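You operate a simulated robot arm through the tools that you are given. There is no shell and no other tool.

Carry out the task below with a simulated robot arm. There is one attempt and no reset: what you move stays moved.

Task
Zero the hardness tester, test the blue slab and sort it.
Fine: zero with one press; steel good dish if it matches the hardness card, else orange waste dish; arm back up.
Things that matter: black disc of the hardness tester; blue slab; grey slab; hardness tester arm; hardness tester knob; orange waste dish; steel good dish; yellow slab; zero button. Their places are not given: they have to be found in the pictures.

It is judged by the outcome, as a careful person would: the job done as asked, and still so three seconds after it is handed in. It fails if anything else is knocked over, pushed out of place, dropped, spilled or broken.

Robot
A 7-joint arm with a fingered hand, fixed in place. Base frame: the origin is on the floor under the middle of its stand, x ahead of it, y to its left, z up; the work surface is at about z = 0.86. Units: m, degrees, N and s.
It reaches about 1.089 m from its shoulder. Its first joint turns from -149.0 to 149.0 degrees. Payload 3.5 kg.
Tool frame: the origin (TCP) lies between the finger pads and is the grasp point; the fingertips stand 0.03 m ahead of it; z points along the fingers, y is the line along which they close. The gripper opens to 0.104 m; its body begins 0.035 m behind the TCP. The gripper is a hand of 4 fingers: y runs from the thumb to the fingers, the wrist lies at [-0.015, -0.11, -0.186] in the tool frame, and closing takes about 1.5 s.
Orientation is told as [roll, pitch, yaw] about the base's x, y, z axes, in that order, counted from this pose: with the fingers straight down and the wrist toward the robot, the tool's x, y and z point along [0, 1, 0], [1, 0, 0] and [0, 0, -1] of the base frame.

Tools
- The arm moves only by the tool nudge_tool. Its argument "rows" is a list of rows, each a list of 2 entries, a list of its own where there are three numbers: the shift along the base's x, y, z in units of 25 mm (1.0 is 25 mm), then the turn, a rotation vector about the base's x, y, z in units of 6 degrees (1.0 is 6 degrees). In form: [[[tx, ty, tz], [wx, wy, wz]], ...]. A call has 1 to 20 rows; each row shifts and turns the commanded pose from where the row before left it. "fingers" is the closure in counts, from 0 (fully open) to 255 (shut), set as the call begins (left out, the last holds). A call with a number of a shift or a turn outside -1 to 1 is refused whole. Each row takes 0.2 s and may step no farther than 0.05 m and 8.6 degrees from the row before; otherwise, or with a gripper value out of range, the whole call is refused. Where a pose cannot be reached the arm comes as near as it can. A force on the tool above 40 N (or 10 N above the force at the start of the call, whichever is more), or a blocked arm, ends the call early, and 0.2 s more pass. Each finger travels about 0.045 m/s and halts on what it meets, pressing with about 21 N; the grip force reading is that of the motor and also rises with nothing between the fingers. The clock runs only during rows and for 0.2 s after the last one: add rows that do not move to give the fingers time. The reply holds the time, the measured pose of the TCP, the force on the tool along the base axes, the opening and the grip force, in the units named above and with some noise, with the torque about the TCP (base axes, N m) and any sound that the robot's microphone picked up.
- Cameras (640 x 400 px; columns grow to the right, rows downward): "scene" is fixed at [0.4058, -0.4976, 1.586]; the picture's right is [0.99, -0.10, 0.00], its down [-0.05, -0.50, -0.87] and it looks along [0.09, 0.86, -0.50] (base axes); focal length 360 px, centre (320, 200). "wrist" rides on the gripper at [0.061, -0.092, -0.13] in the tool frame; the picture's right is [-0.81, 0.28, -0.52], its down [-0.53, -0.71, 0.46] and it looks along [-0.24, 0.64, 0.72] (tool axes); focal length 275 px, centre (320, 200).
- camera(camera): a new picture of that camera. No time passes.
- move_column(by): slides the trunk up (or, below 0, down) by that many m; the arm rides with it, the base frame stays. It gives what a move gives, with no picture.
- finger_targets(index, middle, ring, thumb_bend, thumb_turn): sets how far each is bent, from 0 (flat) to 1 (curled in); at 0.3 the hand is open as for a grip, at 0.7 the pads meet at the TCP. One left out holds its place. A second passes; each finger stops where it meets its share of the squeeze, and holds until it gets a number again. A gripper value or a shape takes the hand back. It gives what a move gives, with no picture; readings hold the bend of each and the force on the fingers (four entries, about 0 where the hand has none), thumb and palm. thumb_turn goes from beside the hand (0) to across from the fingers (1), as for a grip.
- set_grasp(shape): the hand has 4 fingers and takes this shape, open, in about a second: jaw (thumb against the fingers, like two jaws); tri (thumb and two fingers); tip (a fingertip pinch); poke (one finger out to press); point (the index stretched); flat (the hand flat); cup (the hand cupped); fist (a fist). The gripper value then closes the fingers along that shape, each until it touches; the sizes above hold for jaw. It gives what a move gives, with no picture.
- measure_at(camera, pixels): for up to 12 pixels [column, row] of the newest picture of that camera ("zoom" is the newest enlarged one), the place [x, y, z] in the base frame of the surface seen there, good to about 0.003 m, but the place of the scene camera against the robot may be out by one fixed shift of up to 0.012 m in any direction. No time passes.
- close_up(camera, box): a new picture of the part [left, top, right, bottom] of that camera's present view, enlarged. No time passes.
- sign_off(): hands the job in; it is judged then, once.

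Unless the task says otherwise, let go and move clear before handing in.

The tools are called by a JSON object that holds its "method" and its "body". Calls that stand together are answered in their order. nudge_tool: Moves the arm, as the interface text tells. Its arguments: {"type":"object","properties":{"rows":{"type":"array","items":{"type":"array"}},"fingers":{"type":"number"}},"required":["rows"]} The other tools are called the same way: move_column (by) moves the trunk up or down; set_grasp (shape) gives the hand a shape; finger_targets (index, middle, ring, thumb_bend, thumb_turn) moves the fingers one by one; camera (camera) takes a picture; measure_at (camera, pixels) gives the place of the surface under pixels of a picture; close_up (camera, box) takes an enlarged picture of a part of a camera's view; sign_off () hands the job in.

At the start:

```text
time_s: 0.0
tcp_pos: [0.2103, 0.7555, 1.2932]
orientation: [0.0, 0.0, -0.1]
ft_force: [-0.4, 1.0, 0.4]
wrist_torque: [0.03, -0.01, -0.01]
finger_gap: 0.1034
grasp_force: 0.1
shape: jaw
bend: [0.3, 0.3, 0.3, 0.3, 0.98]
finger forces: [0.0, 0.0, 0.0, 0.0, 0.0, 0.0]
trunk travel left (down, up): [-0.575, 0.135]
```

scene: 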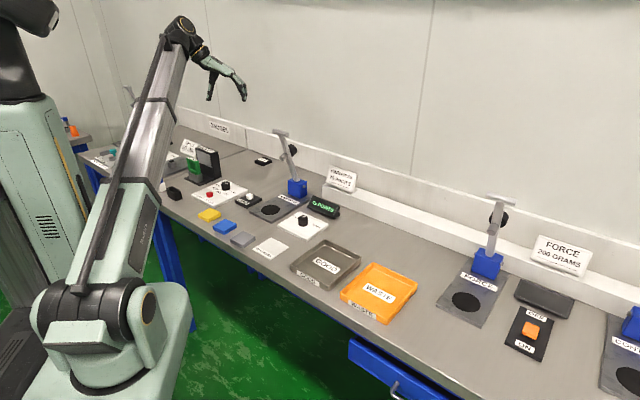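
wrist: 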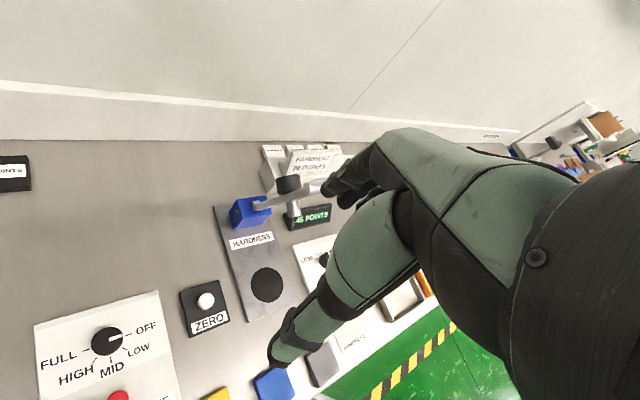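

The scene shows a hardness tester around pixel (290,190), with slabs at (210,215), (224,227) and (242,239), and dishes at (325,262) and (378,292). I'll take enlarged pictures to read the labels.

{"method": "close_up", "body": {"camera": "scene", "box": [180, 120, 370, 240]}}

{"method": "close_up", "body": {"camera": "wrist", "box": [170, 120, 400, 400]}}

{"method": "close_up", "body": {"camera": "scene", "box": [180, 190, 440, 330]}}

```text
3.33 times, centred on (275, 180) of scene
```

zoom: 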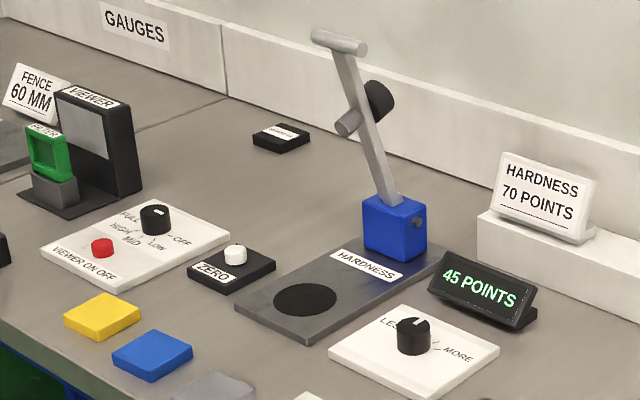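

```text
1.43 times, centred on (285, 260) of wrist
```

zoom: 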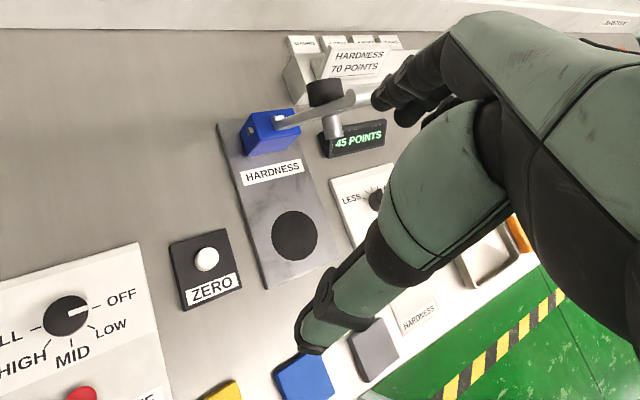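

```text
2.46 times, centred on (310, 260) of scene
```

zoom: 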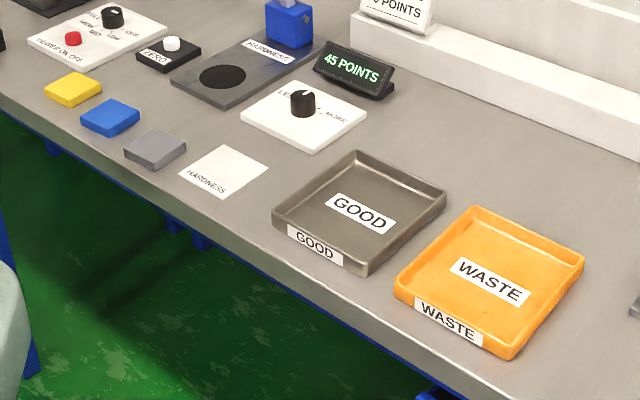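

The hardness tester stands with its arm up, its display reads 45 POINTS before zeroing, and the card says HARDNESS 70 POINTS. Next I measure where the key parts are, using the scene picture.

{"method": "camera", "body": {"camera": "scene"}}

{"method": "measure_at", "body": {"camera": "scene", "pixels": [[209, 214], [225, 225], [242, 238], [272, 209], [252, 196], [250, 202], [297, 186], [281, 132], [285, 158], [304, 217], [325, 262], [380, 291]]}}

{"method": "measure_at", "body": {"camera": "wrist", "pixels": [[206, 300], [266, 285], [272, 386], [250, 212], [289, 184], [215, 398], [206, 316], [322, 362], [245, 270], [280, 250], [322, 187], [307, 215]]}}

```text
taken
```

scene: 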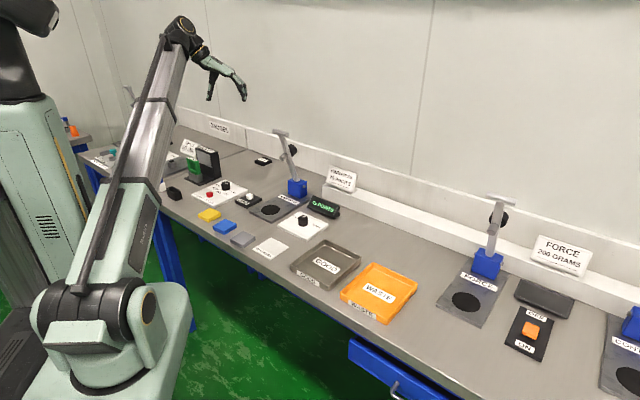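

```text
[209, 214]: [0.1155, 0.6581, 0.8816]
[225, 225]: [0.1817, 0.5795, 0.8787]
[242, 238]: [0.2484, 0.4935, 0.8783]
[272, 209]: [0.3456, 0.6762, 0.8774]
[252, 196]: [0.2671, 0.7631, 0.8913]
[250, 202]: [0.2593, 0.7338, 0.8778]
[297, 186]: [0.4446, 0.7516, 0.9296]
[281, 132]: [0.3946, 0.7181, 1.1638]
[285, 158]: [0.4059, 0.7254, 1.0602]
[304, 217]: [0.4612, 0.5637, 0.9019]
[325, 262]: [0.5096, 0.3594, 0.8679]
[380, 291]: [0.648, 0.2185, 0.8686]
```

```text
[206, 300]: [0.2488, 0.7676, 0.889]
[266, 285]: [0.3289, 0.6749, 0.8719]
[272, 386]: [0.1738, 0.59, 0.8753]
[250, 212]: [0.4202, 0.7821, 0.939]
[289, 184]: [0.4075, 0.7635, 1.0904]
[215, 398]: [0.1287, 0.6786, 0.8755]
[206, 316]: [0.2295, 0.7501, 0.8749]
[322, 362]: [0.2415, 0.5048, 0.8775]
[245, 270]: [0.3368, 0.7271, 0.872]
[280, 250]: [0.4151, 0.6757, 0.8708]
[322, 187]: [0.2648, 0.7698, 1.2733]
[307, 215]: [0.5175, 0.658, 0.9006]
```

The blue slab is near (0.174, 0.590), the disc near (0.329, 0.675) and the zero button near (0.249, 0.768), with the table running diagonally. The hand is high and clear, so I'll give it the poke shape and look at the fingertip.

{"method": "set_grasp", "body": {"shape": "poke"}}

{"method": "camera", "body": {"camera": "wrist"}}

{"method": "close_up", "body": {"camera": "scene", "box": [150, 10, 310, 110]}}

```text
time_s: 0.9
tcp_pos: [0.2112, 0.7541, 1.292]
orientation: [-0.1, 0.0, 0.0]
ft_force: [-0.1, -0.7, -0.6]
wrist_torque: [0.0, 0.02, -0.02]
finger_gap: 0.0001
grasp_force: 0.1
shape: poke
bend: [0.7, 0.7, 0.99, 1.0, 1.0]
finger forces: [0.0, 0.0, 0.0, 0.1, 0.1, 0.0]
trunk travel left (down, up): [-0.575, 0.135]
```

```text
taken
```

wrist: 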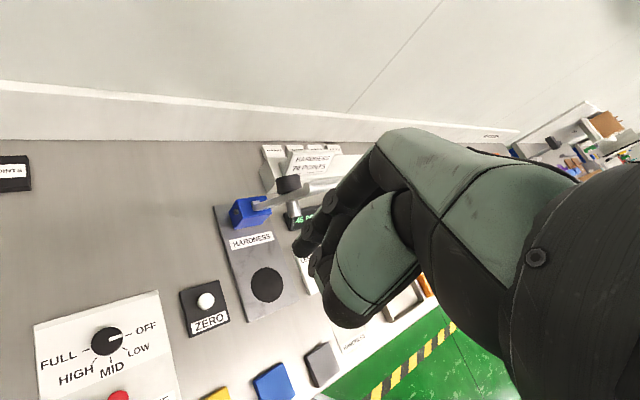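

```text
4.00 times, centred on (230, 60) of scene
```

zoom: 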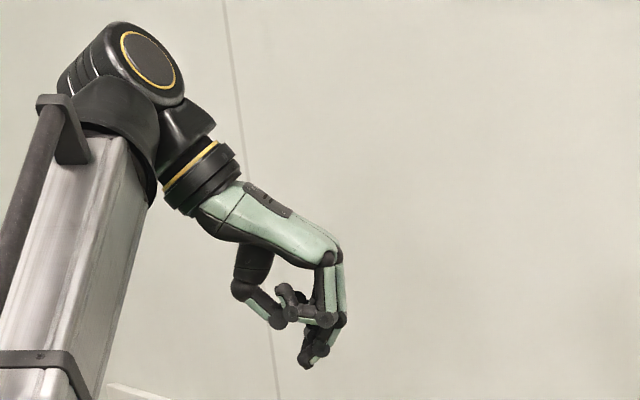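

In the poke shape one finger points downward, with its tip near (302,250) in the wrist picture. I'll measure the visible fingertips from both cameras to learn where the tip sits relative to the TCP.

{"method": "measure_at", "body": {"camera": "wrist", "pixels": [[299, 247], [305, 240], [312, 258], [316, 288], [322, 305], [206, 300], [201, 301], [206, 292], [210, 302], [266, 285], [252, 285], [280, 285]]}}

{"method": "measure_at", "body": {"camera": "zoom", "pixels": [[306, 362], [312, 350], [327, 320], [278, 320], [285, 295], [240, 290]]}}

{"method": "close_up", "body": {"camera": "wrist", "box": [260, 180, 420, 340]}}

```text
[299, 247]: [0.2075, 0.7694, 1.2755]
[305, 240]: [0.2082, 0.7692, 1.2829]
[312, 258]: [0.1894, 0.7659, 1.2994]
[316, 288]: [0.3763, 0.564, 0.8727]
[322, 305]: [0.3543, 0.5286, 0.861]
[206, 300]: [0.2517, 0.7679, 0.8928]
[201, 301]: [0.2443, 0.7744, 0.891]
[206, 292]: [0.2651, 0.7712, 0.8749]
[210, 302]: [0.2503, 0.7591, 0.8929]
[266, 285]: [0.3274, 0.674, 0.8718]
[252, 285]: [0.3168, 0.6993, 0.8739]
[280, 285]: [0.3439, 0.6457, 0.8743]
```

```text
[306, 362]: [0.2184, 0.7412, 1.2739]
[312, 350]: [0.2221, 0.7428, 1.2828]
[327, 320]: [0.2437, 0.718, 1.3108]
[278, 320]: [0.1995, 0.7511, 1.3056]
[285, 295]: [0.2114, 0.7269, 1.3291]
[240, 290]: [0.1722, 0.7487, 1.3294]
```

```text
2.50 times, centred on (340, 260) of wrist
```

zoom: 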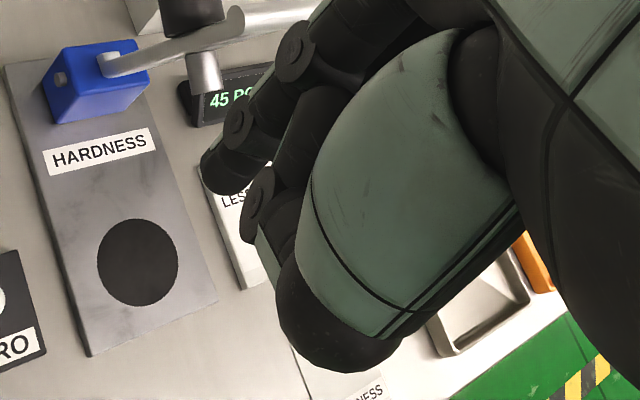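

The lowest fingertip lies roughly straight below the TCP, at about x 0.21 and y 0.756. I'll enlarge the scene view further to see whether one or two fingers stick out.

{"method": "close_up", "body": {"camera": "scene", "box": [200, 55, 264, 105]}}

```text
8.00 times, centred on (232, 80) of scene
```

zoom: 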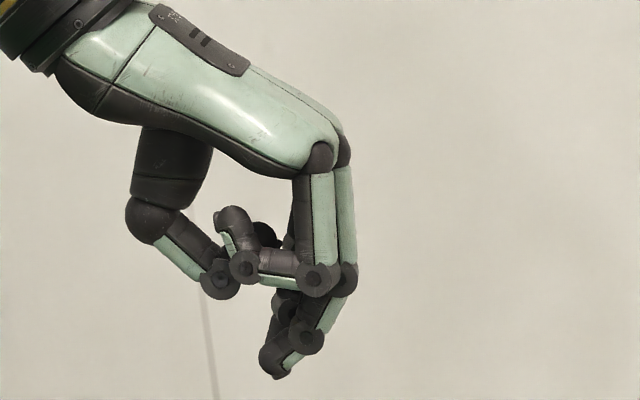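

Both the index and the middle finger seem to be extended, side by side. I'll curl the middle finger so only the index presses, then look again.

{"method": "finger_targets", "body": {"index": 0.65, "middle": 1.0, "ring": 1.0, "thumb_bend": 1.0}}

{"method": "close_up", "body": {"camera": "scene", "box": [200, 55, 264, 105]}}

{"method": "camera", "body": {"camera": "wrist"}}

```text
time_s: 1.9
tcp_pos: [0.2106, 0.7551, 1.2927]
orientation: [0.0, 0.0, 0.0]
ft_force: [0.2, -0.2, -0.8]
wrist_torque: [0.0, -0.02, 0.02]
finger_gap: 0.0243
grasp_force: 0.0
shape: fingers
bend: [0.31, 1.0, 1.0, 1.0, 1.0]
finger forces: [0.1, 0.0, 0.0, 0.0, 0.1, 0.0]
trunk travel left (down, up): [-0.575, 0.135]
```

```text
8.00 times, centred on (232, 80) of scene
```

zoom: 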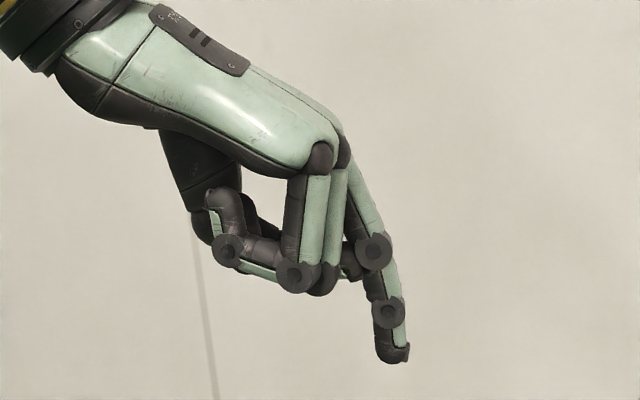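

```text
taken
```

wrist: 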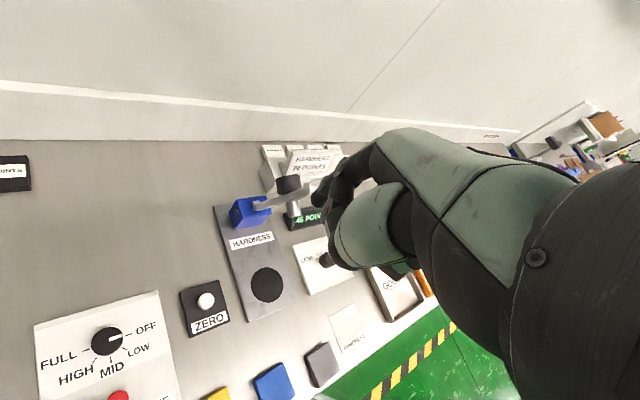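

Now only the index finger stands out, with its tip at zoom pixel (393,355) and near (318,200) in the wrist view. I'll measure the tip in both.

{"method": "measure_at", "body": {"camera": "zoom", "pixels": [[393, 358], [390, 345], [405, 352], [380, 352], [390, 312]]}}

{"method": "close_up", "body": {"camera": "wrist", "box": [280, 140, 400, 220]}}

{"method": "measure_at", "body": {"camera": "wrist", "pixels": [[317, 204], [314, 198], [318, 192], [326, 186], [206, 300], [322, 258]]}}

```text
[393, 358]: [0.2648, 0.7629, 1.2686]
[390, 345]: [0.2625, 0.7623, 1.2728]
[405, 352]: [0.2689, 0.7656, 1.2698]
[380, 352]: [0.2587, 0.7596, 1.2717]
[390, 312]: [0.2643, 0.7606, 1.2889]
```

```text
5.00 times, centred on (340, 180) of wrist
```

zoom: 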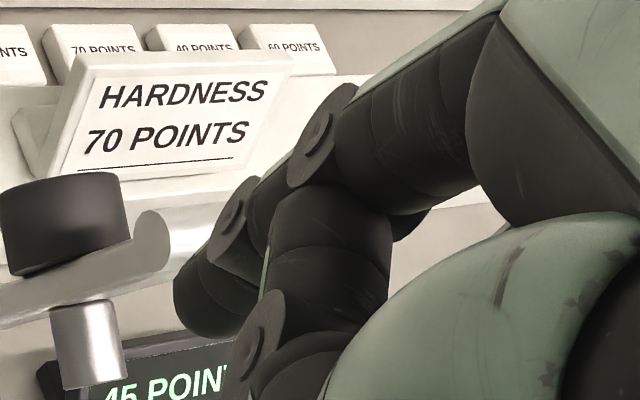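

```text
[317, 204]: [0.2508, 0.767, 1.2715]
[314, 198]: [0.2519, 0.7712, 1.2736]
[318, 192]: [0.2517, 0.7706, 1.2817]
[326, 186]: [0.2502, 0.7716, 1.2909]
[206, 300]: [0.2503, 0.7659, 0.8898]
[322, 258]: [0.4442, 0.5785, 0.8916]
```

The index tip is close to (0.253, 0.763, 1.265) and the button top is near (0.250, 0.767, 0.891), so it is almost straight above. Before lowering I'll check where the arm links and the table edge are.

{"method": "measure_at", "body": {"camera": "scene", "pixels": [[85, 310], [148, 305], [110, 240], [150, 130], [170, 70], [182, 28], [205, 55], [196, 255], [160, 206], [270, 290], [180, 330], [60, 150]]}}

```text
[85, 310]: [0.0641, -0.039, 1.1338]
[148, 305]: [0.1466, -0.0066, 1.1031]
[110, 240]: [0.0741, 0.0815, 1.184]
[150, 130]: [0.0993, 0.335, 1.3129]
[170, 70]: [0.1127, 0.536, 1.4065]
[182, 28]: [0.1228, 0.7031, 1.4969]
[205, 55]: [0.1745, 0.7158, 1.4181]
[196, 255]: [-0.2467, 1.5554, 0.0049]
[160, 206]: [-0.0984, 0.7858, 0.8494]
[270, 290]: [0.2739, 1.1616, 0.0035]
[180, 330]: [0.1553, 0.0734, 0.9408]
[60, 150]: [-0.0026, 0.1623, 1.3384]
```

The shoulder is near z 1.13 and the wrist near z 1.48, so there is room to come down. I'll lower 0.1 m first and watch what the elbow does.

{"method": "nudge_tool", "body": {"rows": [[[0, 0, -1], [0, 0, 0]], [[0, 0, -1], [0, 0, 0]], [[0, 0, -1], [0, 0, 0]], [[0, 0, -1], [0, 0, 0]]]}}

{"method": "camera", "body": {"camera": "scene"}}

```text
time_s: 2.9
tcp_pos: [0.2127, 0.7547, 1.1916]
orientation: [0.0, 0.0, 0.0]
ft_force: [0.0, 0.0, 0.4]
wrist_torque: [0.01, -0.01, 0.01]
finger_gap: 0.0239
grasp_force: 0.1
shape: fingers
bend: [0.32, 1.0, 1.0, 1.0, 1.0]
finger forces: [0.0, 0.0, 0.0, 0.1, 0.1, 0.0]
trunk travel left (down, up): [-0.575, 0.135]
```

```text
taken
```

scene: 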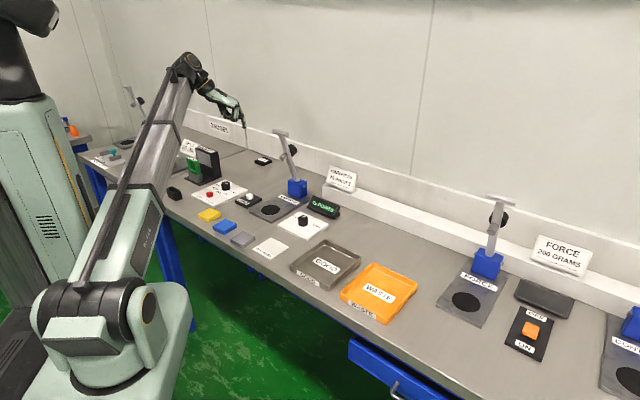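

The arm comes down cleanly with no elbow drop near the table. I'll lower the trunk by 0.17 m to bring the hand nearer the button.

{"method": "move_column", "body": {"by": -0.17}}

{"method": "camera", "body": {"camera": "scene"}}

{"method": "camera", "body": {"camera": "wrist"}}

```text
time_s: 4.8
tcp_pos: [0.2124, 0.7554, 1.021]
orientation: [0.0, 0.0, 0.0]
ft_force: [0.2, 1.1, -0.8]
wrist_torque: [-0.03, 0.01, -0.01]
finger_gap: 0.0238
grasp_force: 0.0
shape: fingers
bend: [0.32, 1.0, 1.0, 1.0, 1.0]
finger forces: [0.1, 0.0, 0.0, 0.1, 0.0, 0.1]
trunk travel left (down, up): [-0.405, 0.305]
```

```text
taken
```

scene: 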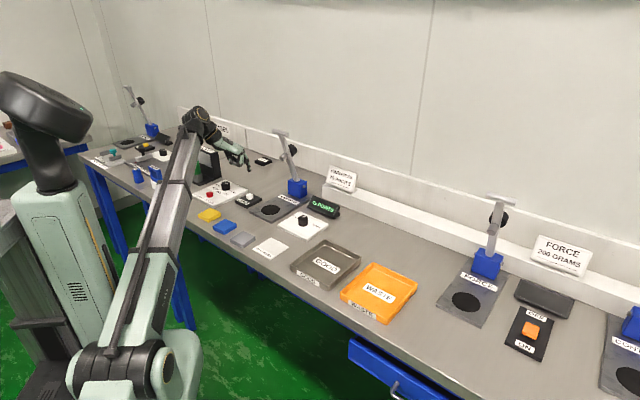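

```text
taken
```

wrist: 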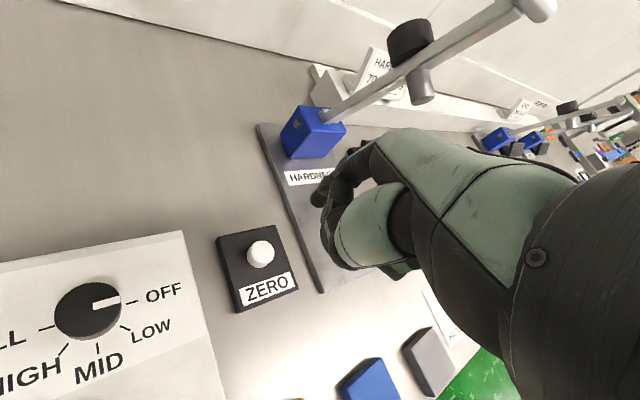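

The ZERO button is now clear in the wrist picture at (261,253). I'll measure its top, and the fingertip at about (318,200).

{"method": "measure_at", "body": {"camera": "wrist", "pixels": [[261, 248], [252, 250], [270, 250], [261, 242], [261, 256], [317, 204], [314, 198], [320, 192], [240, 245], [225, 285], [280, 235], [293, 270]]}}

{"method": "close_up", "body": {"camera": "wrist", "box": [200, 150, 360, 310]}}

```text
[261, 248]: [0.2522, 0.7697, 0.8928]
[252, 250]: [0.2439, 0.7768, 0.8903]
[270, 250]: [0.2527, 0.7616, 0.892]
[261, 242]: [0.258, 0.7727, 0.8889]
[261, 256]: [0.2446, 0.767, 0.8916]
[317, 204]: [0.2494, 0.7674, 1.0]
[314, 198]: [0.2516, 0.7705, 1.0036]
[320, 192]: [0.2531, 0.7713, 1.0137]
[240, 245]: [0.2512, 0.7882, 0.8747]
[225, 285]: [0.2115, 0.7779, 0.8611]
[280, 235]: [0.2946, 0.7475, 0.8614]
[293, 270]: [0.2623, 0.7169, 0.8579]
```

```text
2.50 times, centred on (280, 230) of wrist
```

zoom: 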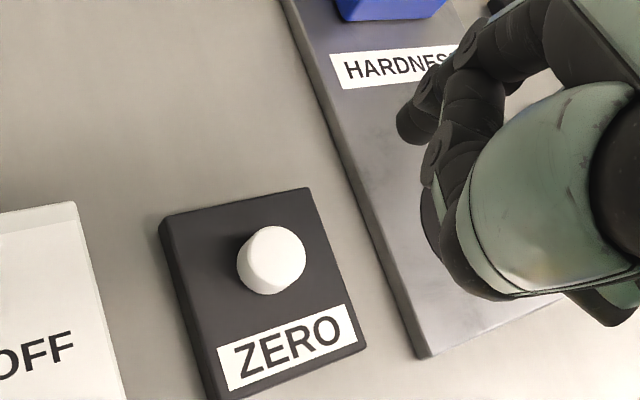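

The button top is centred near (0.249, 0.768, 0.892) and the tip centre is near (0.255, 0.766) with its bottom about 28 mm under the TCP. I'll go down to roughly 20 mm above the button and look again.

{"method": "nudge_tool", "body": {"rows": [[[-0.06, 0.02, -0.8], [0, 0, 0]], [[-0.06, 0.02, -0.8], [0, 0, 0]], [[-0.06, 0.02, -0.8], [0, 0, 0]], [[-0.06, 0.02, -0.8], [0, 0, 0]]]}}

{"method": "camera", "body": {"camera": "wrist"}}

{"method": "close_up", "body": {"camera": "wrist", "box": [240, 140, 400, 260]}}

{"method": "close_up", "body": {"camera": "scene", "box": [200, 140, 328, 230]}}

```text
time_s: 5.8
tcp_pos: [0.2059, 0.7575, 0.9412]
orientation: [0.1, 0.0, 0.1]
ft_force: [-0.4, 0.1, -0.5]
wrist_torque: [0.03, 0.01, -0.03]
finger_gap: 0.0235
grasp_force: 0.0
shape: fingers
bend: [0.32, 1.0, 1.0, 1.0, 1.0]
finger forces: [0.0, 0.1, 0.0, 0.0, 0.0, 0.0]
trunk travel left (down, up): [-0.405, 0.305]
```

```text
taken
```

wrist: 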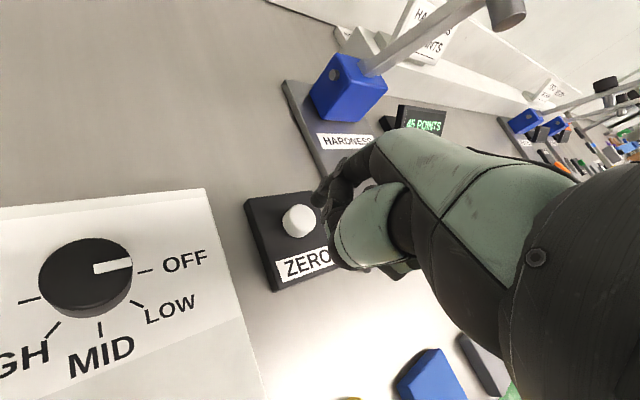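

```text
3.33 times, centred on (320, 200) of wrist
```

zoom: 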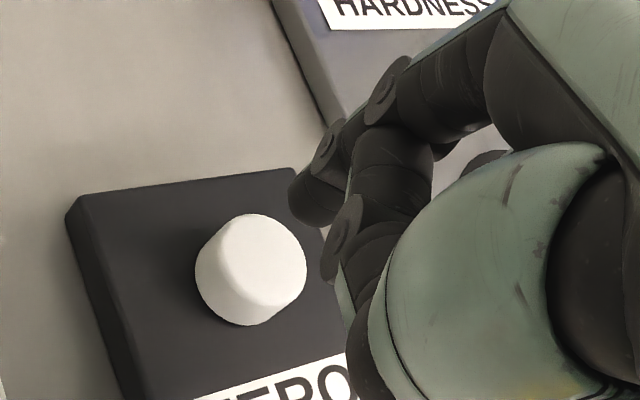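

```text
4.44 times, centred on (264, 185) of scene
```

zoom: 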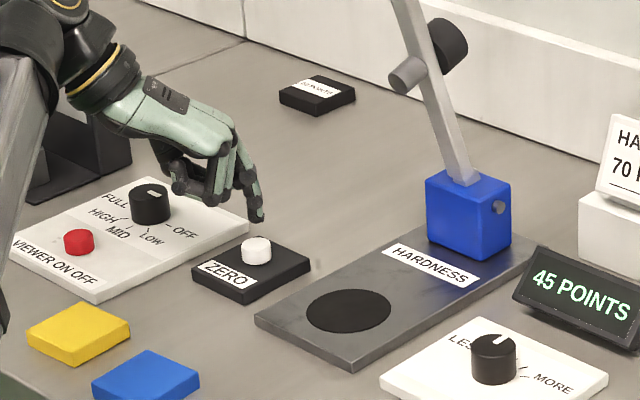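

The fingertip is just above the button in the scene view, with the tip at zoom (257,217) and the button top at (257,244). I'll measure both in the same views to compare them directly.

{"method": "measure_at", "body": {"camera": "zoom", "pixels": [[257, 243], [248, 243], [266, 243], [257, 238], [257, 217], [257, 208], [251, 212], [263, 212], [190, 200], [212, 195], [245, 165], [180, 185]]}}

{"method": "measure_at", "body": {"camera": "wrist", "pixels": [[301, 219], [292, 220], [309, 220], [302, 211], [301, 226], [317, 203], [314, 198], [319, 192], [310, 197]]}}

```text
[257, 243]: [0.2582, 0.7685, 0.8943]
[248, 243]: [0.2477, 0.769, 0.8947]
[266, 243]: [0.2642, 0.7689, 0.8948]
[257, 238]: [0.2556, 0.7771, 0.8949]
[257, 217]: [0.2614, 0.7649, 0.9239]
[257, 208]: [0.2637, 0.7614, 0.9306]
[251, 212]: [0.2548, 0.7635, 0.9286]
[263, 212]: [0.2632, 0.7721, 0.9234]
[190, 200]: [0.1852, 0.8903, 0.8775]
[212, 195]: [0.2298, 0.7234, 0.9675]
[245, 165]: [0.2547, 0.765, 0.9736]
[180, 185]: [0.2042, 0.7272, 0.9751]
```

```text
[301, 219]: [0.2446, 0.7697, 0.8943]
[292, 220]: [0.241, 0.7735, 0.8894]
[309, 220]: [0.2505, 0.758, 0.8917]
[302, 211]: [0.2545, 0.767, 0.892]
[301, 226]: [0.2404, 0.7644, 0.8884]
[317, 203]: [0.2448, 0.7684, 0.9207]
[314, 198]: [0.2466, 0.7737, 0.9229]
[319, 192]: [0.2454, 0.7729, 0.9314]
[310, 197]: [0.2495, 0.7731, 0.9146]
```

The scene and wrist views agree that the tip is centred over the button; the scene camera reads about 9 mm too far in x. I'll descend 16 mm slowly and check the force.

{"method": "nudge_tool", "body": {"rows": [[[0, 0, -0.2], [0, 0, 0]], [[0, 0, -0.2], [0, 0, 0]], [[0, 0, -0.2], [0, 0, 0]]]}}

{"method": "close_up", "body": {"camera": "wrist", "box": [240, 140, 400, 260]}}

{"method": "close_up", "body": {"camera": "scene", "box": [200, 140, 328, 230]}}

```text
time_s: 6.6
tcp_pos: [0.2054, 0.7569, 0.9276]
orientation: [0.0, 0.0, -0.1]
ft_force: [-0.6, -0.8, -0.4]
wrist_torque: [-0.02, -0.04, -0.05]
finger_gap: 0.0235
grasp_force: 0.2
shape: fingers
bend: [0.32, 1.0, 1.0, 1.0, 1.0]
finger forces: [0.1, 0.1, 0.0, 0.0, 0.1, 0.1]
trunk travel left (down, up): [-0.405, 0.305]
```

```text
3.33 times, centred on (320, 200) of wrist
```

zoom: 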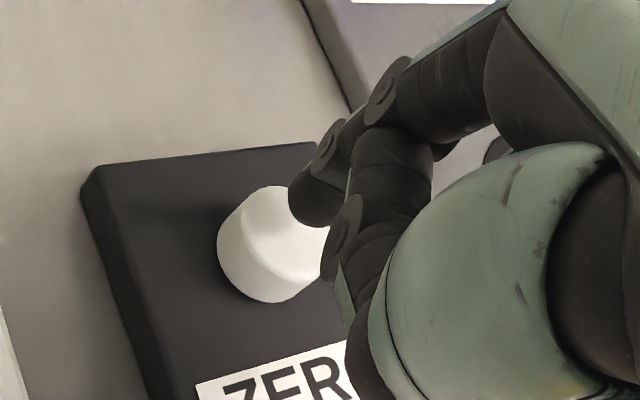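

```text
4.44 times, centred on (264, 185) of scene
```

zoom: 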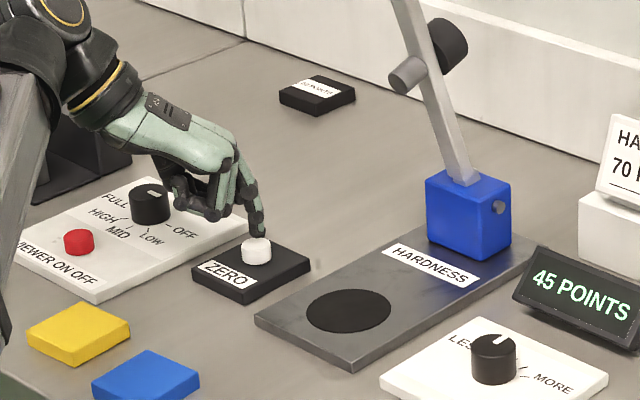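

The tip is about 6 mm above the button with no contact force yet. I'll lower 7.5 mm in small steps and check the force and display.

{"method": "nudge_tool", "body": {"rows": [[[0, 0, -0.1], [0, 0, 0]], [[0, 0, -0.1], [0, 0, 0]], [[0, 0, -0.1], [0, 0, 0]]]}}

{"method": "close_up", "body": {"camera": "scene", "box": [200, 140, 328, 230]}}

```text
time_s: 7.4
tcp_pos: [0.206, 0.7566, 0.9189]
orientation: [0.0, 0.1, 0.1]
ft_force: [0.2, 0.1, 1.2]
wrist_torque: [0.02, -0.12, 0.0]
finger_gap: 0.0236
grasp_force: 0.6
shape: fingers
bend: [0.32, 1.0, 1.0, 1.0, 1.0]
finger forces: [0.9, 0.0, 0.0, 0.0, 0.0, 0.0]
trunk travel left (down, up): [-0.405, 0.305]
```

```text
4.44 times, centred on (264, 185) of scene
```

zoom: 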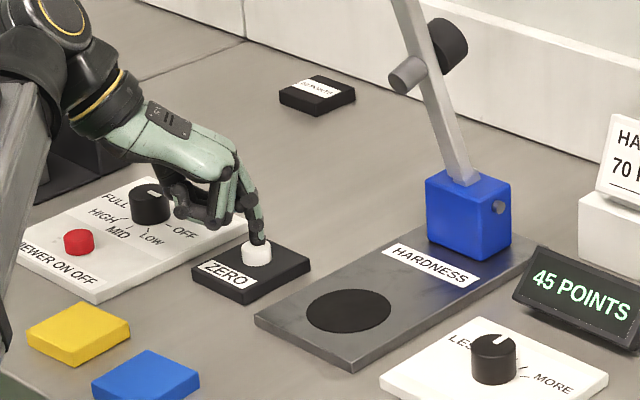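

Contact is made: the index reads 0.9 N and the display still says 45. I'll keep pressing on steadily without letting go.

{"method": "nudge_tool", "body": {"rows": [[[0, 0, -0.08], [0, 0, 0]], [[0, 0, -0.08], [0, 0, 0]]]}}

{"method": "close_up", "body": {"camera": "scene", "box": [200, 140, 328, 230]}}

```text
time_s: 8.0
tcp_pos: [0.2038, 0.7571, 0.9151]
orientation: [0.1, -0.1, 0.0]
ft_force: [0.2, 0.3, 3.4]
wrist_torque: [0.05, -0.16, 0.01]
finger_gap: 0.0238
grasp_force: 1.6
shape: fingers
bend: [0.32, 1.0, 1.0, 1.0, 1.0]
finger forces: [3.3, 0.0, 0.0, 0.1, 0.0, 0.0]
trunk travel left (down, up): [-0.405, 0.305]
heard: click
```

```text
4.44 times, centred on (264, 185) of scene
```

zoom: 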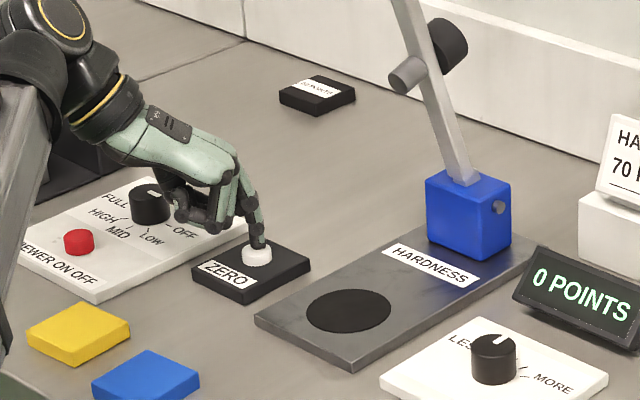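

A click was heard and the display now reads 0 POINTS, so the single press has registered. I'll lift straight up off the button.

{"method": "nudge_tool", "body": {"rows": [[[0, 0, 0.3], [0, 0, 0]], [[0, 0, 0.6], [0, 0, 0]], [[0, 0, 1], [0, 0, 0]], [[0, 0, 1], [0, 0, 0]], [[0, 0, 1], [0, 0, 0]], [[0, 0, 1], [0, 0, 0]], [[0, 0, 1], [0, 0, 0]]]}}

{"method": "close_up", "body": {"camera": "scene", "box": [180, 130, 370, 250]}}

```text
time_s: 9.6
tcp_pos: [0.2038, 0.7587, 1.0618]
orientation: [0.0, -0.1, 0.0]
ft_force: [0.6, -0.8, -0.5]
wrist_torque: [-0.02, -0.01, -0.04]
finger_gap: 0.0234
grasp_force: 0.1
shape: fingers
bend: [0.32, 1.0, 1.0, 1.0, 1.0]
finger forces: [0.0, 0.1, 0.0, 0.0, 0.0, 0.0]
trunk travel left (down, up): [-0.405, 0.305]
```

```text
3.33 times, centred on (275, 190) of scene
```

zoom: 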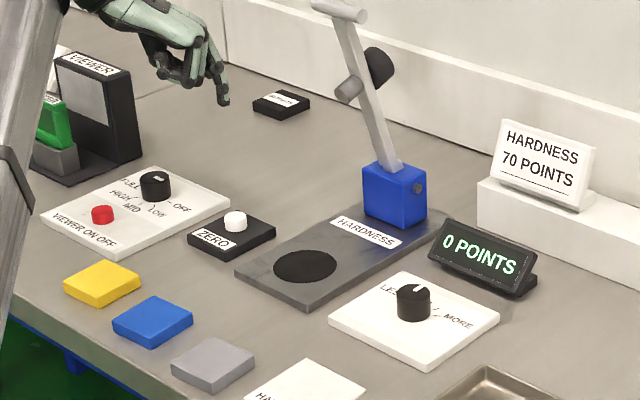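

The display holds 0 POINTS and the button was released with no second click. Now I measure the blue slab's edges in the zoomed picture, along with the yellow and grey slabs, to plan the grasp.

{"method": "measure_at", "body": {"camera": "zoom", "pixels": [[116, 322], [152, 298], [190, 319], [153, 342], [153, 320], [103, 281], [212, 362], [302, 265], [335, 267], [276, 267], [305, 252], [305, 281]]}}

{"method": "camera", "body": {"camera": "wrist"}}

```text
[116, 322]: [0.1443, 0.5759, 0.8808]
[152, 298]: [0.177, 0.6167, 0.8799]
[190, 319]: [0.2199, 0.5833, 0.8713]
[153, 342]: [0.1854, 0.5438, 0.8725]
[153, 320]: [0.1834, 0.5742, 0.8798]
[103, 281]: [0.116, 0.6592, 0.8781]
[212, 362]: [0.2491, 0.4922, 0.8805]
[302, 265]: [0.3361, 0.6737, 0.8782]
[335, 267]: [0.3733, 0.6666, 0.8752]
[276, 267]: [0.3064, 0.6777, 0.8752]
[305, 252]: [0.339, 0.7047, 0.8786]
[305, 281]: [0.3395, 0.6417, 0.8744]
```

```text
taken
```

wrist: 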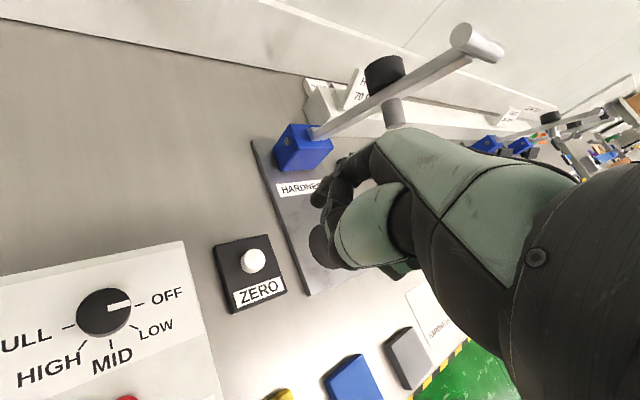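

Zeroing is done. The blue slab is about 53 mm square, centred near (0.173, 0.578) after correcting the scene camera's shift, and turned about 45–50 degrees. I'll open the hand into jaw and move it above the slab with a 45 degree yaw.

{"method": "set_grasp", "body": {"shape": "jaw"}}

{"method": "nudge_tool", "body": {"rows": [[[-0.155, -0.905, -0.1], [0, 0, 0.9375]], [[-0.155, -0.905, -0.1], [0, 0, 0.9375]], [[-0.155, -0.905, -0.1], [0, 0, 0.9375]], [[-0.155, -0.905, -0.1], [0, 0, 0.9375]], [[-0.155, -0.905, -0.1], [0, 0, 0.9375]], [[-0.155, -0.905, -0.1], [0, 0, 0.9375]], [[-0.155, -0.905, -0.1], [0, 0, 0.9375]], [[-0.155, -0.905, -0.1], [0, 0, 0.9375]]]}}

{"method": "camera", "body": {"camera": "wrist"}}

{"method": "camera", "body": {"camera": "scene"}}

```text
time_s: 10.5
tcp_pos: [0.2047, 0.7587, 1.0618]
orientation: [0.0, 0.0, 0.0]
ft_force: [0.7, 0.3, -0.1]
wrist_torque: [0.0, 0.0, -0.01]
finger_gap: 0.1039
grasp_force: 0.1
shape: jaw
bend: [0.3, 0.3, 0.3, 0.3, 0.98]
finger forces: [0.0, 0.0, 0.1, 0.0, 0.0, 0.0]
trunk travel left (down, up): [-0.405, 0.305]
```

```text
time_s: 12.3
tcp_pos: [0.1736, 0.5764, 1.0438]
orientation: [0.0, 0.0, 45.1]
ft_force: [-0.3, 0.4, 0.0]
wrist_torque: [-0.02, -0.05, 0.02]
finger_gap: 0.1036
grasp_force: 0.0
shape: jaw
bend: [0.3, 0.3, 0.3, 0.3, 0.98]
finger forces: [0.0, 0.1, 0.1, 0.0, 0.0, 0.0]
trunk travel left (down, up): [-0.405, 0.305]
```

```text
taken
```

wrist: 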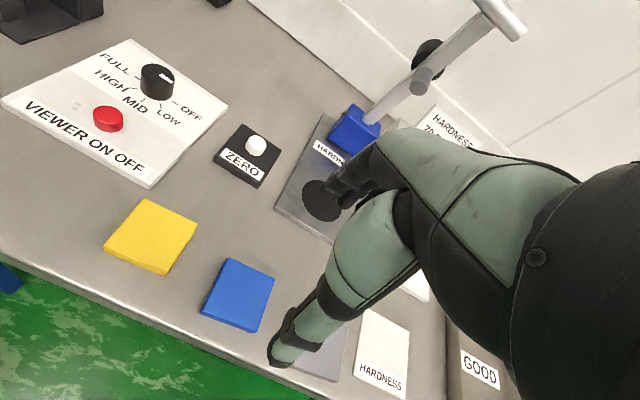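

```text
taken
```

scene: 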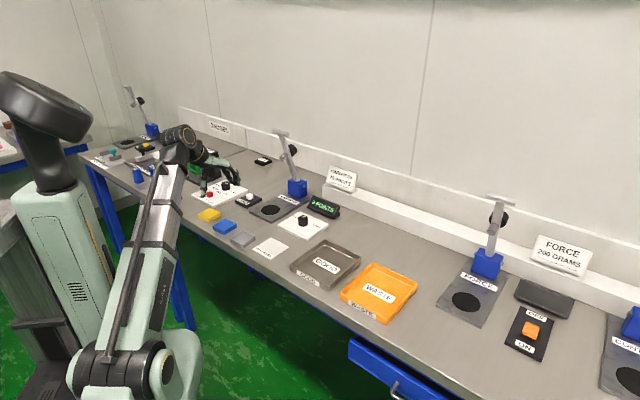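

The blue slab is fully visible in the wrist picture around (240,292). I'll enlarge it and measure the corners of its top face.

{"method": "close_up", "body": {"camera": "wrist", "box": [180, 240, 300, 340]}}

```text
4.00 times, centred on (240, 290) of wrist
```

zoom: 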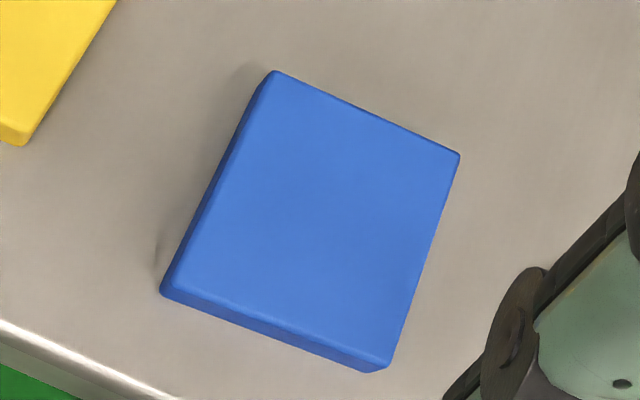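

{"method": "measure_at", "body": {"camera": "zoom", "pixels": [[274, 76], [456, 158], [386, 360], [172, 285], [320, 215], [365, 117], [420, 260], [280, 322], [222, 180], [500, 200], [100, 250], [150, 345]]}}

```text
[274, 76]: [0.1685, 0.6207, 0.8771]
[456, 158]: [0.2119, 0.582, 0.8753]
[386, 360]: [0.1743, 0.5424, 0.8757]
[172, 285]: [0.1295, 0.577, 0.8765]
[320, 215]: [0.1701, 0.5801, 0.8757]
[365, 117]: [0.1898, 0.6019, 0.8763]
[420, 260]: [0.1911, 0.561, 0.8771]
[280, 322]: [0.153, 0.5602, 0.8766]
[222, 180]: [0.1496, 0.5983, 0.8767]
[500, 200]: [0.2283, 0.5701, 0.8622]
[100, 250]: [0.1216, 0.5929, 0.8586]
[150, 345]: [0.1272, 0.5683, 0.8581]
```

The slab centre is (0.171, 0.5805), top z 0.876, about 57 mm square with its sides near 48.5 degrees. I'll align to it and come down to about z 0.93, then check.

{"method": "nudge_tool", "body": {"rows": [[[-0.1, 0.16, 0], [0, 0, 0.57]], [[0, 0, -0.9], [0, 0, 0]], [[0, 0, -0.9], [0, 0, 0]], [[0, 0, -0.9], [0, 0, 0]], [[0, 0, -0.9], [0, 0, 0]], [[0, 0, -0.9], [0, 0, 0]]]}}

{"method": "camera", "body": {"camera": "wrist"}}

{"method": "close_up", "body": {"camera": "scene", "box": [160, 150, 288, 250]}}

```text
time_s: 13.7
tcp_pos: [0.1735, 0.5806, 0.9316]
orientation: [0.0, 0.0, 48.4]
ft_force: [-0.2, -0.2, -0.1]
wrist_torque: [0.01, 0.01, 0.0]
finger_gap: 0.1036
grasp_force: 0.1
shape: jaw
bend: [0.3, 0.3, 0.3, 0.3, 0.98]
finger forces: [0.0, 0.0, 0.0, 0.0, 0.1, 0.1]
trunk travel left (down, up): [-0.405, 0.305]
```

```text
taken
```

wrist: 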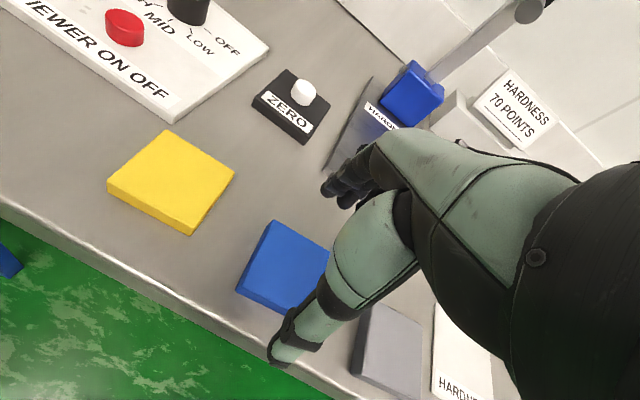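

```text
4.00 times, centred on (224, 200) of scene
```

zoom: 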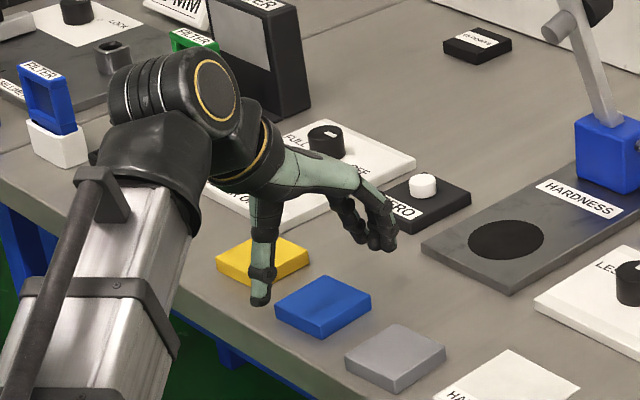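

The slab lies between the thumb (tip at zoom (260,300)) and the fingers (tips near (375,245)). I'll check the tip heights before the last descent.

{"method": "measure_at", "body": {"camera": "zoom", "pixels": [[260, 301], [260, 290], [376, 246], [388, 244], [355, 240], [370, 235], [323, 305]]}}

{"method": "measure_at", "body": {"camera": "wrist", "pixels": [[272, 352], [280, 358], [275, 340], [325, 187], [330, 192], [340, 203], [300, 260]]}}

```text
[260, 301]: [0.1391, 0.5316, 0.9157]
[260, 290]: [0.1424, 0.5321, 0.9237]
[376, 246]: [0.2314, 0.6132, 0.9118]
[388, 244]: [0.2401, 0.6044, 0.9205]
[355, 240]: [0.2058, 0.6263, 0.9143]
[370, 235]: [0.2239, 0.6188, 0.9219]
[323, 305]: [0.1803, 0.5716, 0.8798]
```

```text
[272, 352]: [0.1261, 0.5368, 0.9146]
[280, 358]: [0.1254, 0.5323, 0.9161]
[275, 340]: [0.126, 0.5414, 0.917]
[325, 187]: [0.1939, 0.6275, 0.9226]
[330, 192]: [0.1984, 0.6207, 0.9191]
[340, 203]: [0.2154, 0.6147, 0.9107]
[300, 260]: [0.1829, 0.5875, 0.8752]
```

The tips are about 22–25 mm under the TCP now and should reach about 30 mm when closing. I'll go down to TCP z of about 0.893 and close the jaw with time for the fingers to settle.

{"method": "nudge_tool", "body": {"rows": [[[-0.08, 0, -0.8], [0, 0, 0]], [[0, 0, -0.5], [0, 0, 0]], [[0, 0, -0.24], [0, 0, 0]]]}}

{"method": "close_up", "body": {"camera": "scene", "box": [160, 150, 288, 250]}}

{"method": "camera", "body": {"camera": "wrist"}}

```text
time_s: 14.5
tcp_pos: [0.1703, 0.5814, 0.8908]
orientation: [0.0, 0.0, 48.3]
ft_force: [0.3, 0.0, 0.6]
wrist_torque: [0.0, 0.01, 0.02]
finger_gap: 0.104
grasp_force: 0.0
shape: jaw
bend: [0.3, 0.3, 0.3, 0.3, 0.98]
finger forces: [0.0, 0.0, 0.1, 0.1, 0.0, 0.1]
trunk travel left (down, up): [-0.405, 0.305]
```

```text
4.00 times, centred on (224, 200) of scene
```

zoom: 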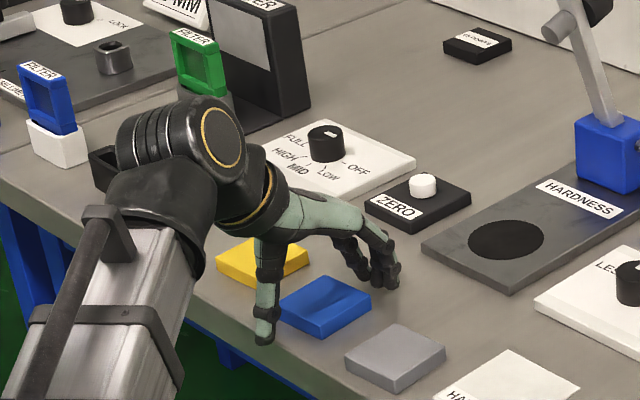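

```text
taken
```

wrist: 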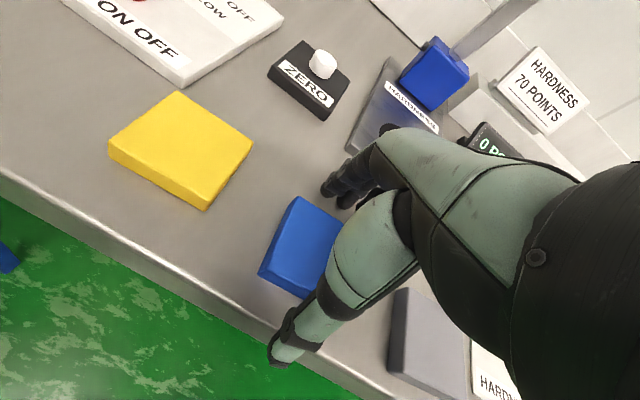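

The slab lies between thumb and fingers and the tips hover just above the table. I'll close the jaw on the slab and wait for it to grip.

{"method": "nudge_tool", "body": {"rows": [[[0, 0, 0], [0, 0, 0]], [[0, 0, 0], [0, 0, 0]], [[0, 0, 0], [0, 0, 0]], [[0, 0, 0], [0, 0, 0]], [[0, 0, 0], [0, 0, 0]], [[0, 0, 0], [0, 0, 0]], [[0, 0, 0], [0, 0, 0]]], "fingers": 190}}

{"method": "close_up", "body": {"camera": "scene", "box": [160, 150, 288, 250]}}

{"method": "camera", "body": {"camera": "wrist"}}

```text
time_s: 16.1
tcp_pos: [0.1705, 0.581, 0.8911]
orientation: [0.0, 0.1, 48.4]
ft_force: [0.5, -0.5, -0.2]
wrist_torque: [0.01, -0.02, 0.01]
finger_gap: 0.0541
grasp_force: 20.7
shape: jaw
bend: [0.74, 0.47, 0.44, 0.65, 1.0]
finger forces: [10.7, 5.7, 2.5, 0.1, 19.3, 0.0]
trunk travel left (down, up): [-0.405, 0.305]
```

```text
4.00 times, centred on (224, 200) of scene
```

zoom: 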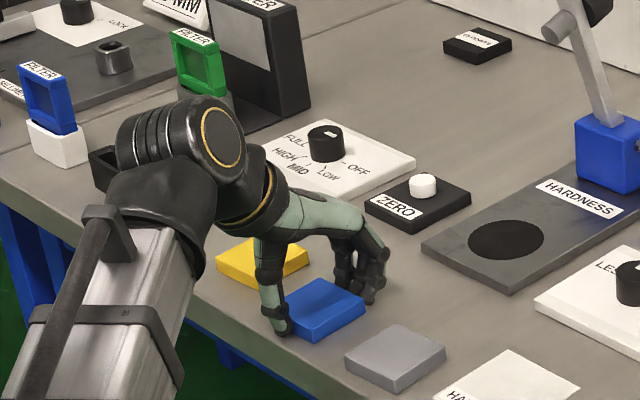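

```text
taken
```

wrist: 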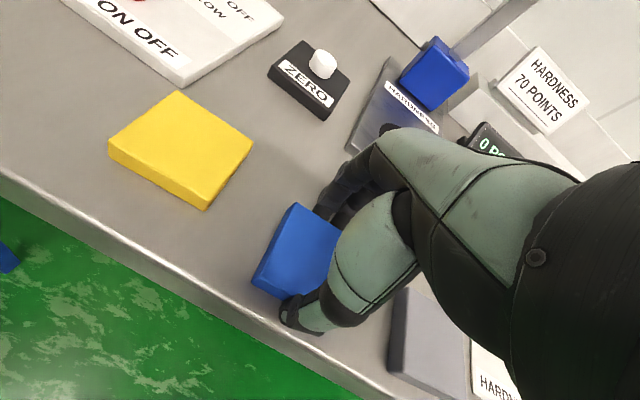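

The slab is gripped with about 19 N on the thumb against the fingers, and the gap is 54 mm. I'll lift it gently by 40 mm and look.

{"method": "nudge_tool", "body": {"rows": [[[0, 0, 0.2], [0, 0, 0]], [[0, 0, 0.4], [0, 0, 0]], [[0, 0, 0.5], [0, 0, 0]], [[0, 0, 0.5], [0, 0, 0]]]}}

{"method": "close_up", "body": {"camera": "scene", "box": [160, 150, 288, 250]}}

{"method": "camera", "body": {"camera": "wrist"}}

```text
time_s: 17.1
tcp_pos: [0.169, 0.58, 0.9323]
orientation: [0.0, -0.1, 48.4]
ft_force: [-0.6, 0.7, 0.1]
wrist_torque: [0.01, -0.02, 0.03]
finger_gap: 0.0542
grasp_force: 20.2
shape: jaw
bend: [0.74, 0.47, 0.44, 0.65, 1.0]
finger forces: [10.9, 5.8, 2.6, 0.0, 19.1, 0.0]
trunk travel left (down, up): [-0.405, 0.305]
```

```text
4.00 times, centred on (224, 200) of scene
```

zoom: 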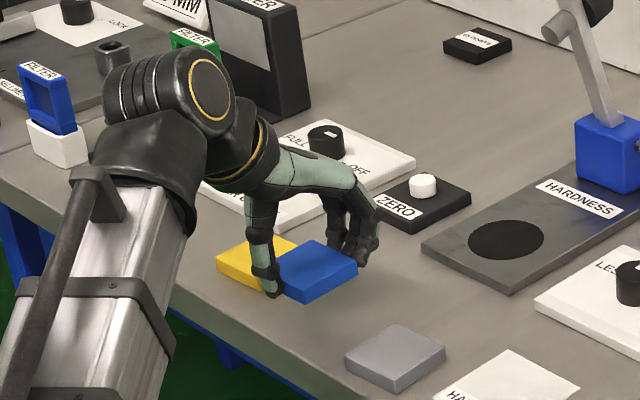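

```text
taken
```

wrist: 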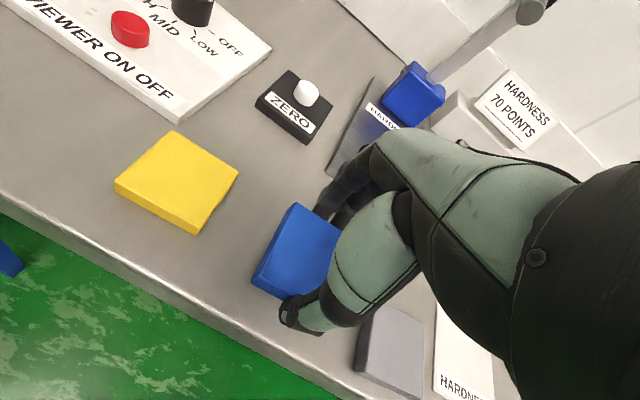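

The slab lifted with the hand. I'll measure its top face to see its offset from the TCP and whether it is level, plus the disc.

{"method": "measure_at", "body": {"camera": "zoom", "pixels": [[288, 266], [318, 245], [350, 266], [310, 288], [318, 266], [506, 241], [506, 224], [506, 258], [474, 241], [538, 241]]}}

{"method": "measure_at", "body": {"camera": "wrist", "pixels": [[298, 208], [335, 232], [262, 278], [290, 245], [280, 290], [315, 250]]}}

```text
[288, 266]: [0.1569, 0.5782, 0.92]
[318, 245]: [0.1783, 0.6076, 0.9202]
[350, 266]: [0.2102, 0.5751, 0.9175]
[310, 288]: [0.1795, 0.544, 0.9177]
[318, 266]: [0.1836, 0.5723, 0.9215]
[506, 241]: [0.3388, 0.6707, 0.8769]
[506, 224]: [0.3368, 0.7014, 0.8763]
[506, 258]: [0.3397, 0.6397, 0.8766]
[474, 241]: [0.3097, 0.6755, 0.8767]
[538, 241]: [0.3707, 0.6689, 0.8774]
```

```text
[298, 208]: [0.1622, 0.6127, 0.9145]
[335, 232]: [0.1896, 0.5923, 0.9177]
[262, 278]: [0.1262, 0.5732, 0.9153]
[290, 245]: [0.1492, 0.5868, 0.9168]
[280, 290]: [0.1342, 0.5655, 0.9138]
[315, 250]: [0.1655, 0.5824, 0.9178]
```

The slab is level and centred about 6 mm in y from the TCP. The disc centre is near (0.330, 0.670) after correction, so I'll carry the slab over the disc at about z 0.96.

{"method": "nudge_tool", "body": {"rows": [[[0.2, 0.1, 0.6], [0, 0, 0]], [[0.8, 0.48, 0.5], [0, 0, 0]], [[0.8, 0.48, 0.1], [0, 0, 0]], [[0.8, 0.48, 0], [0, 0, 0]], [[0.8, 0.48, 0], [0, 0, 0]], [[0.8, 0.48, 0], [0, 0, 0]], [[0.8, 0.48, 0], [0, 0, 0]], [[0.8, 0.48, 0], [0, 0, 0]], [[0.6, 0.38, 0], [0, 0, 0]], [[0, 0, 0], [0, 0, 0]]]}}

{"method": "close_up", "body": {"camera": "scene", "box": [210, 110, 350, 240]}}

{"method": "camera", "body": {"camera": "wrist"}}

```text
time_s: 19.3
tcp_pos: [0.3301, 0.6769, 0.9624]
orientation: [-0.1, 0.0, 48.4]
ft_force: [-0.3, 0.6, 0.0]
wrist_torque: [0.02, -0.01, -0.03]
finger_gap: 0.0542
grasp_force: 20.9
shape: jaw
bend: [0.74, 0.47, 0.44, 0.65, 0.99]
finger forces: [10.9, 5.8, 2.6, 0.0, 19.2, 0.1]
trunk travel left (down, up): [-0.405, 0.305]
```

```text
3.08 times, centred on (280, 175) of scene
```

zoom: 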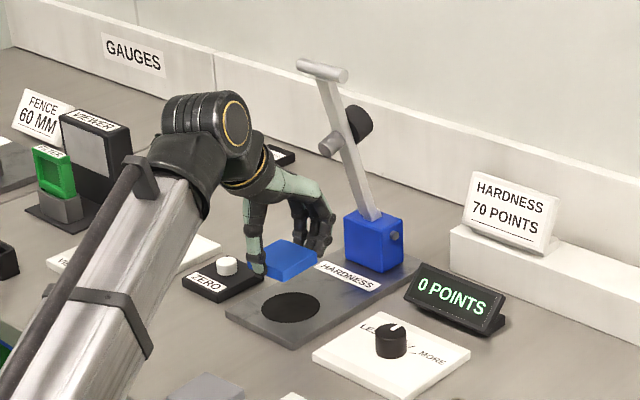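

```text
taken
```

wrist: 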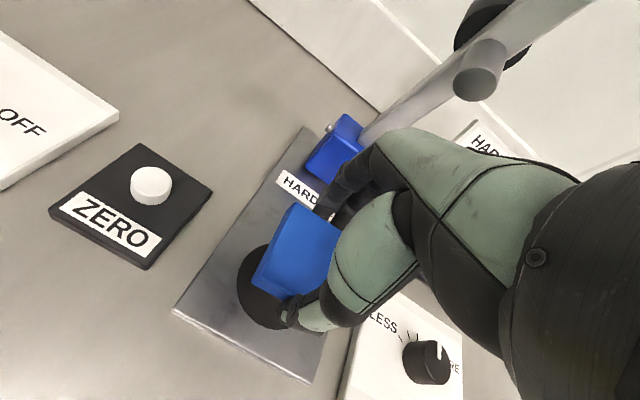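

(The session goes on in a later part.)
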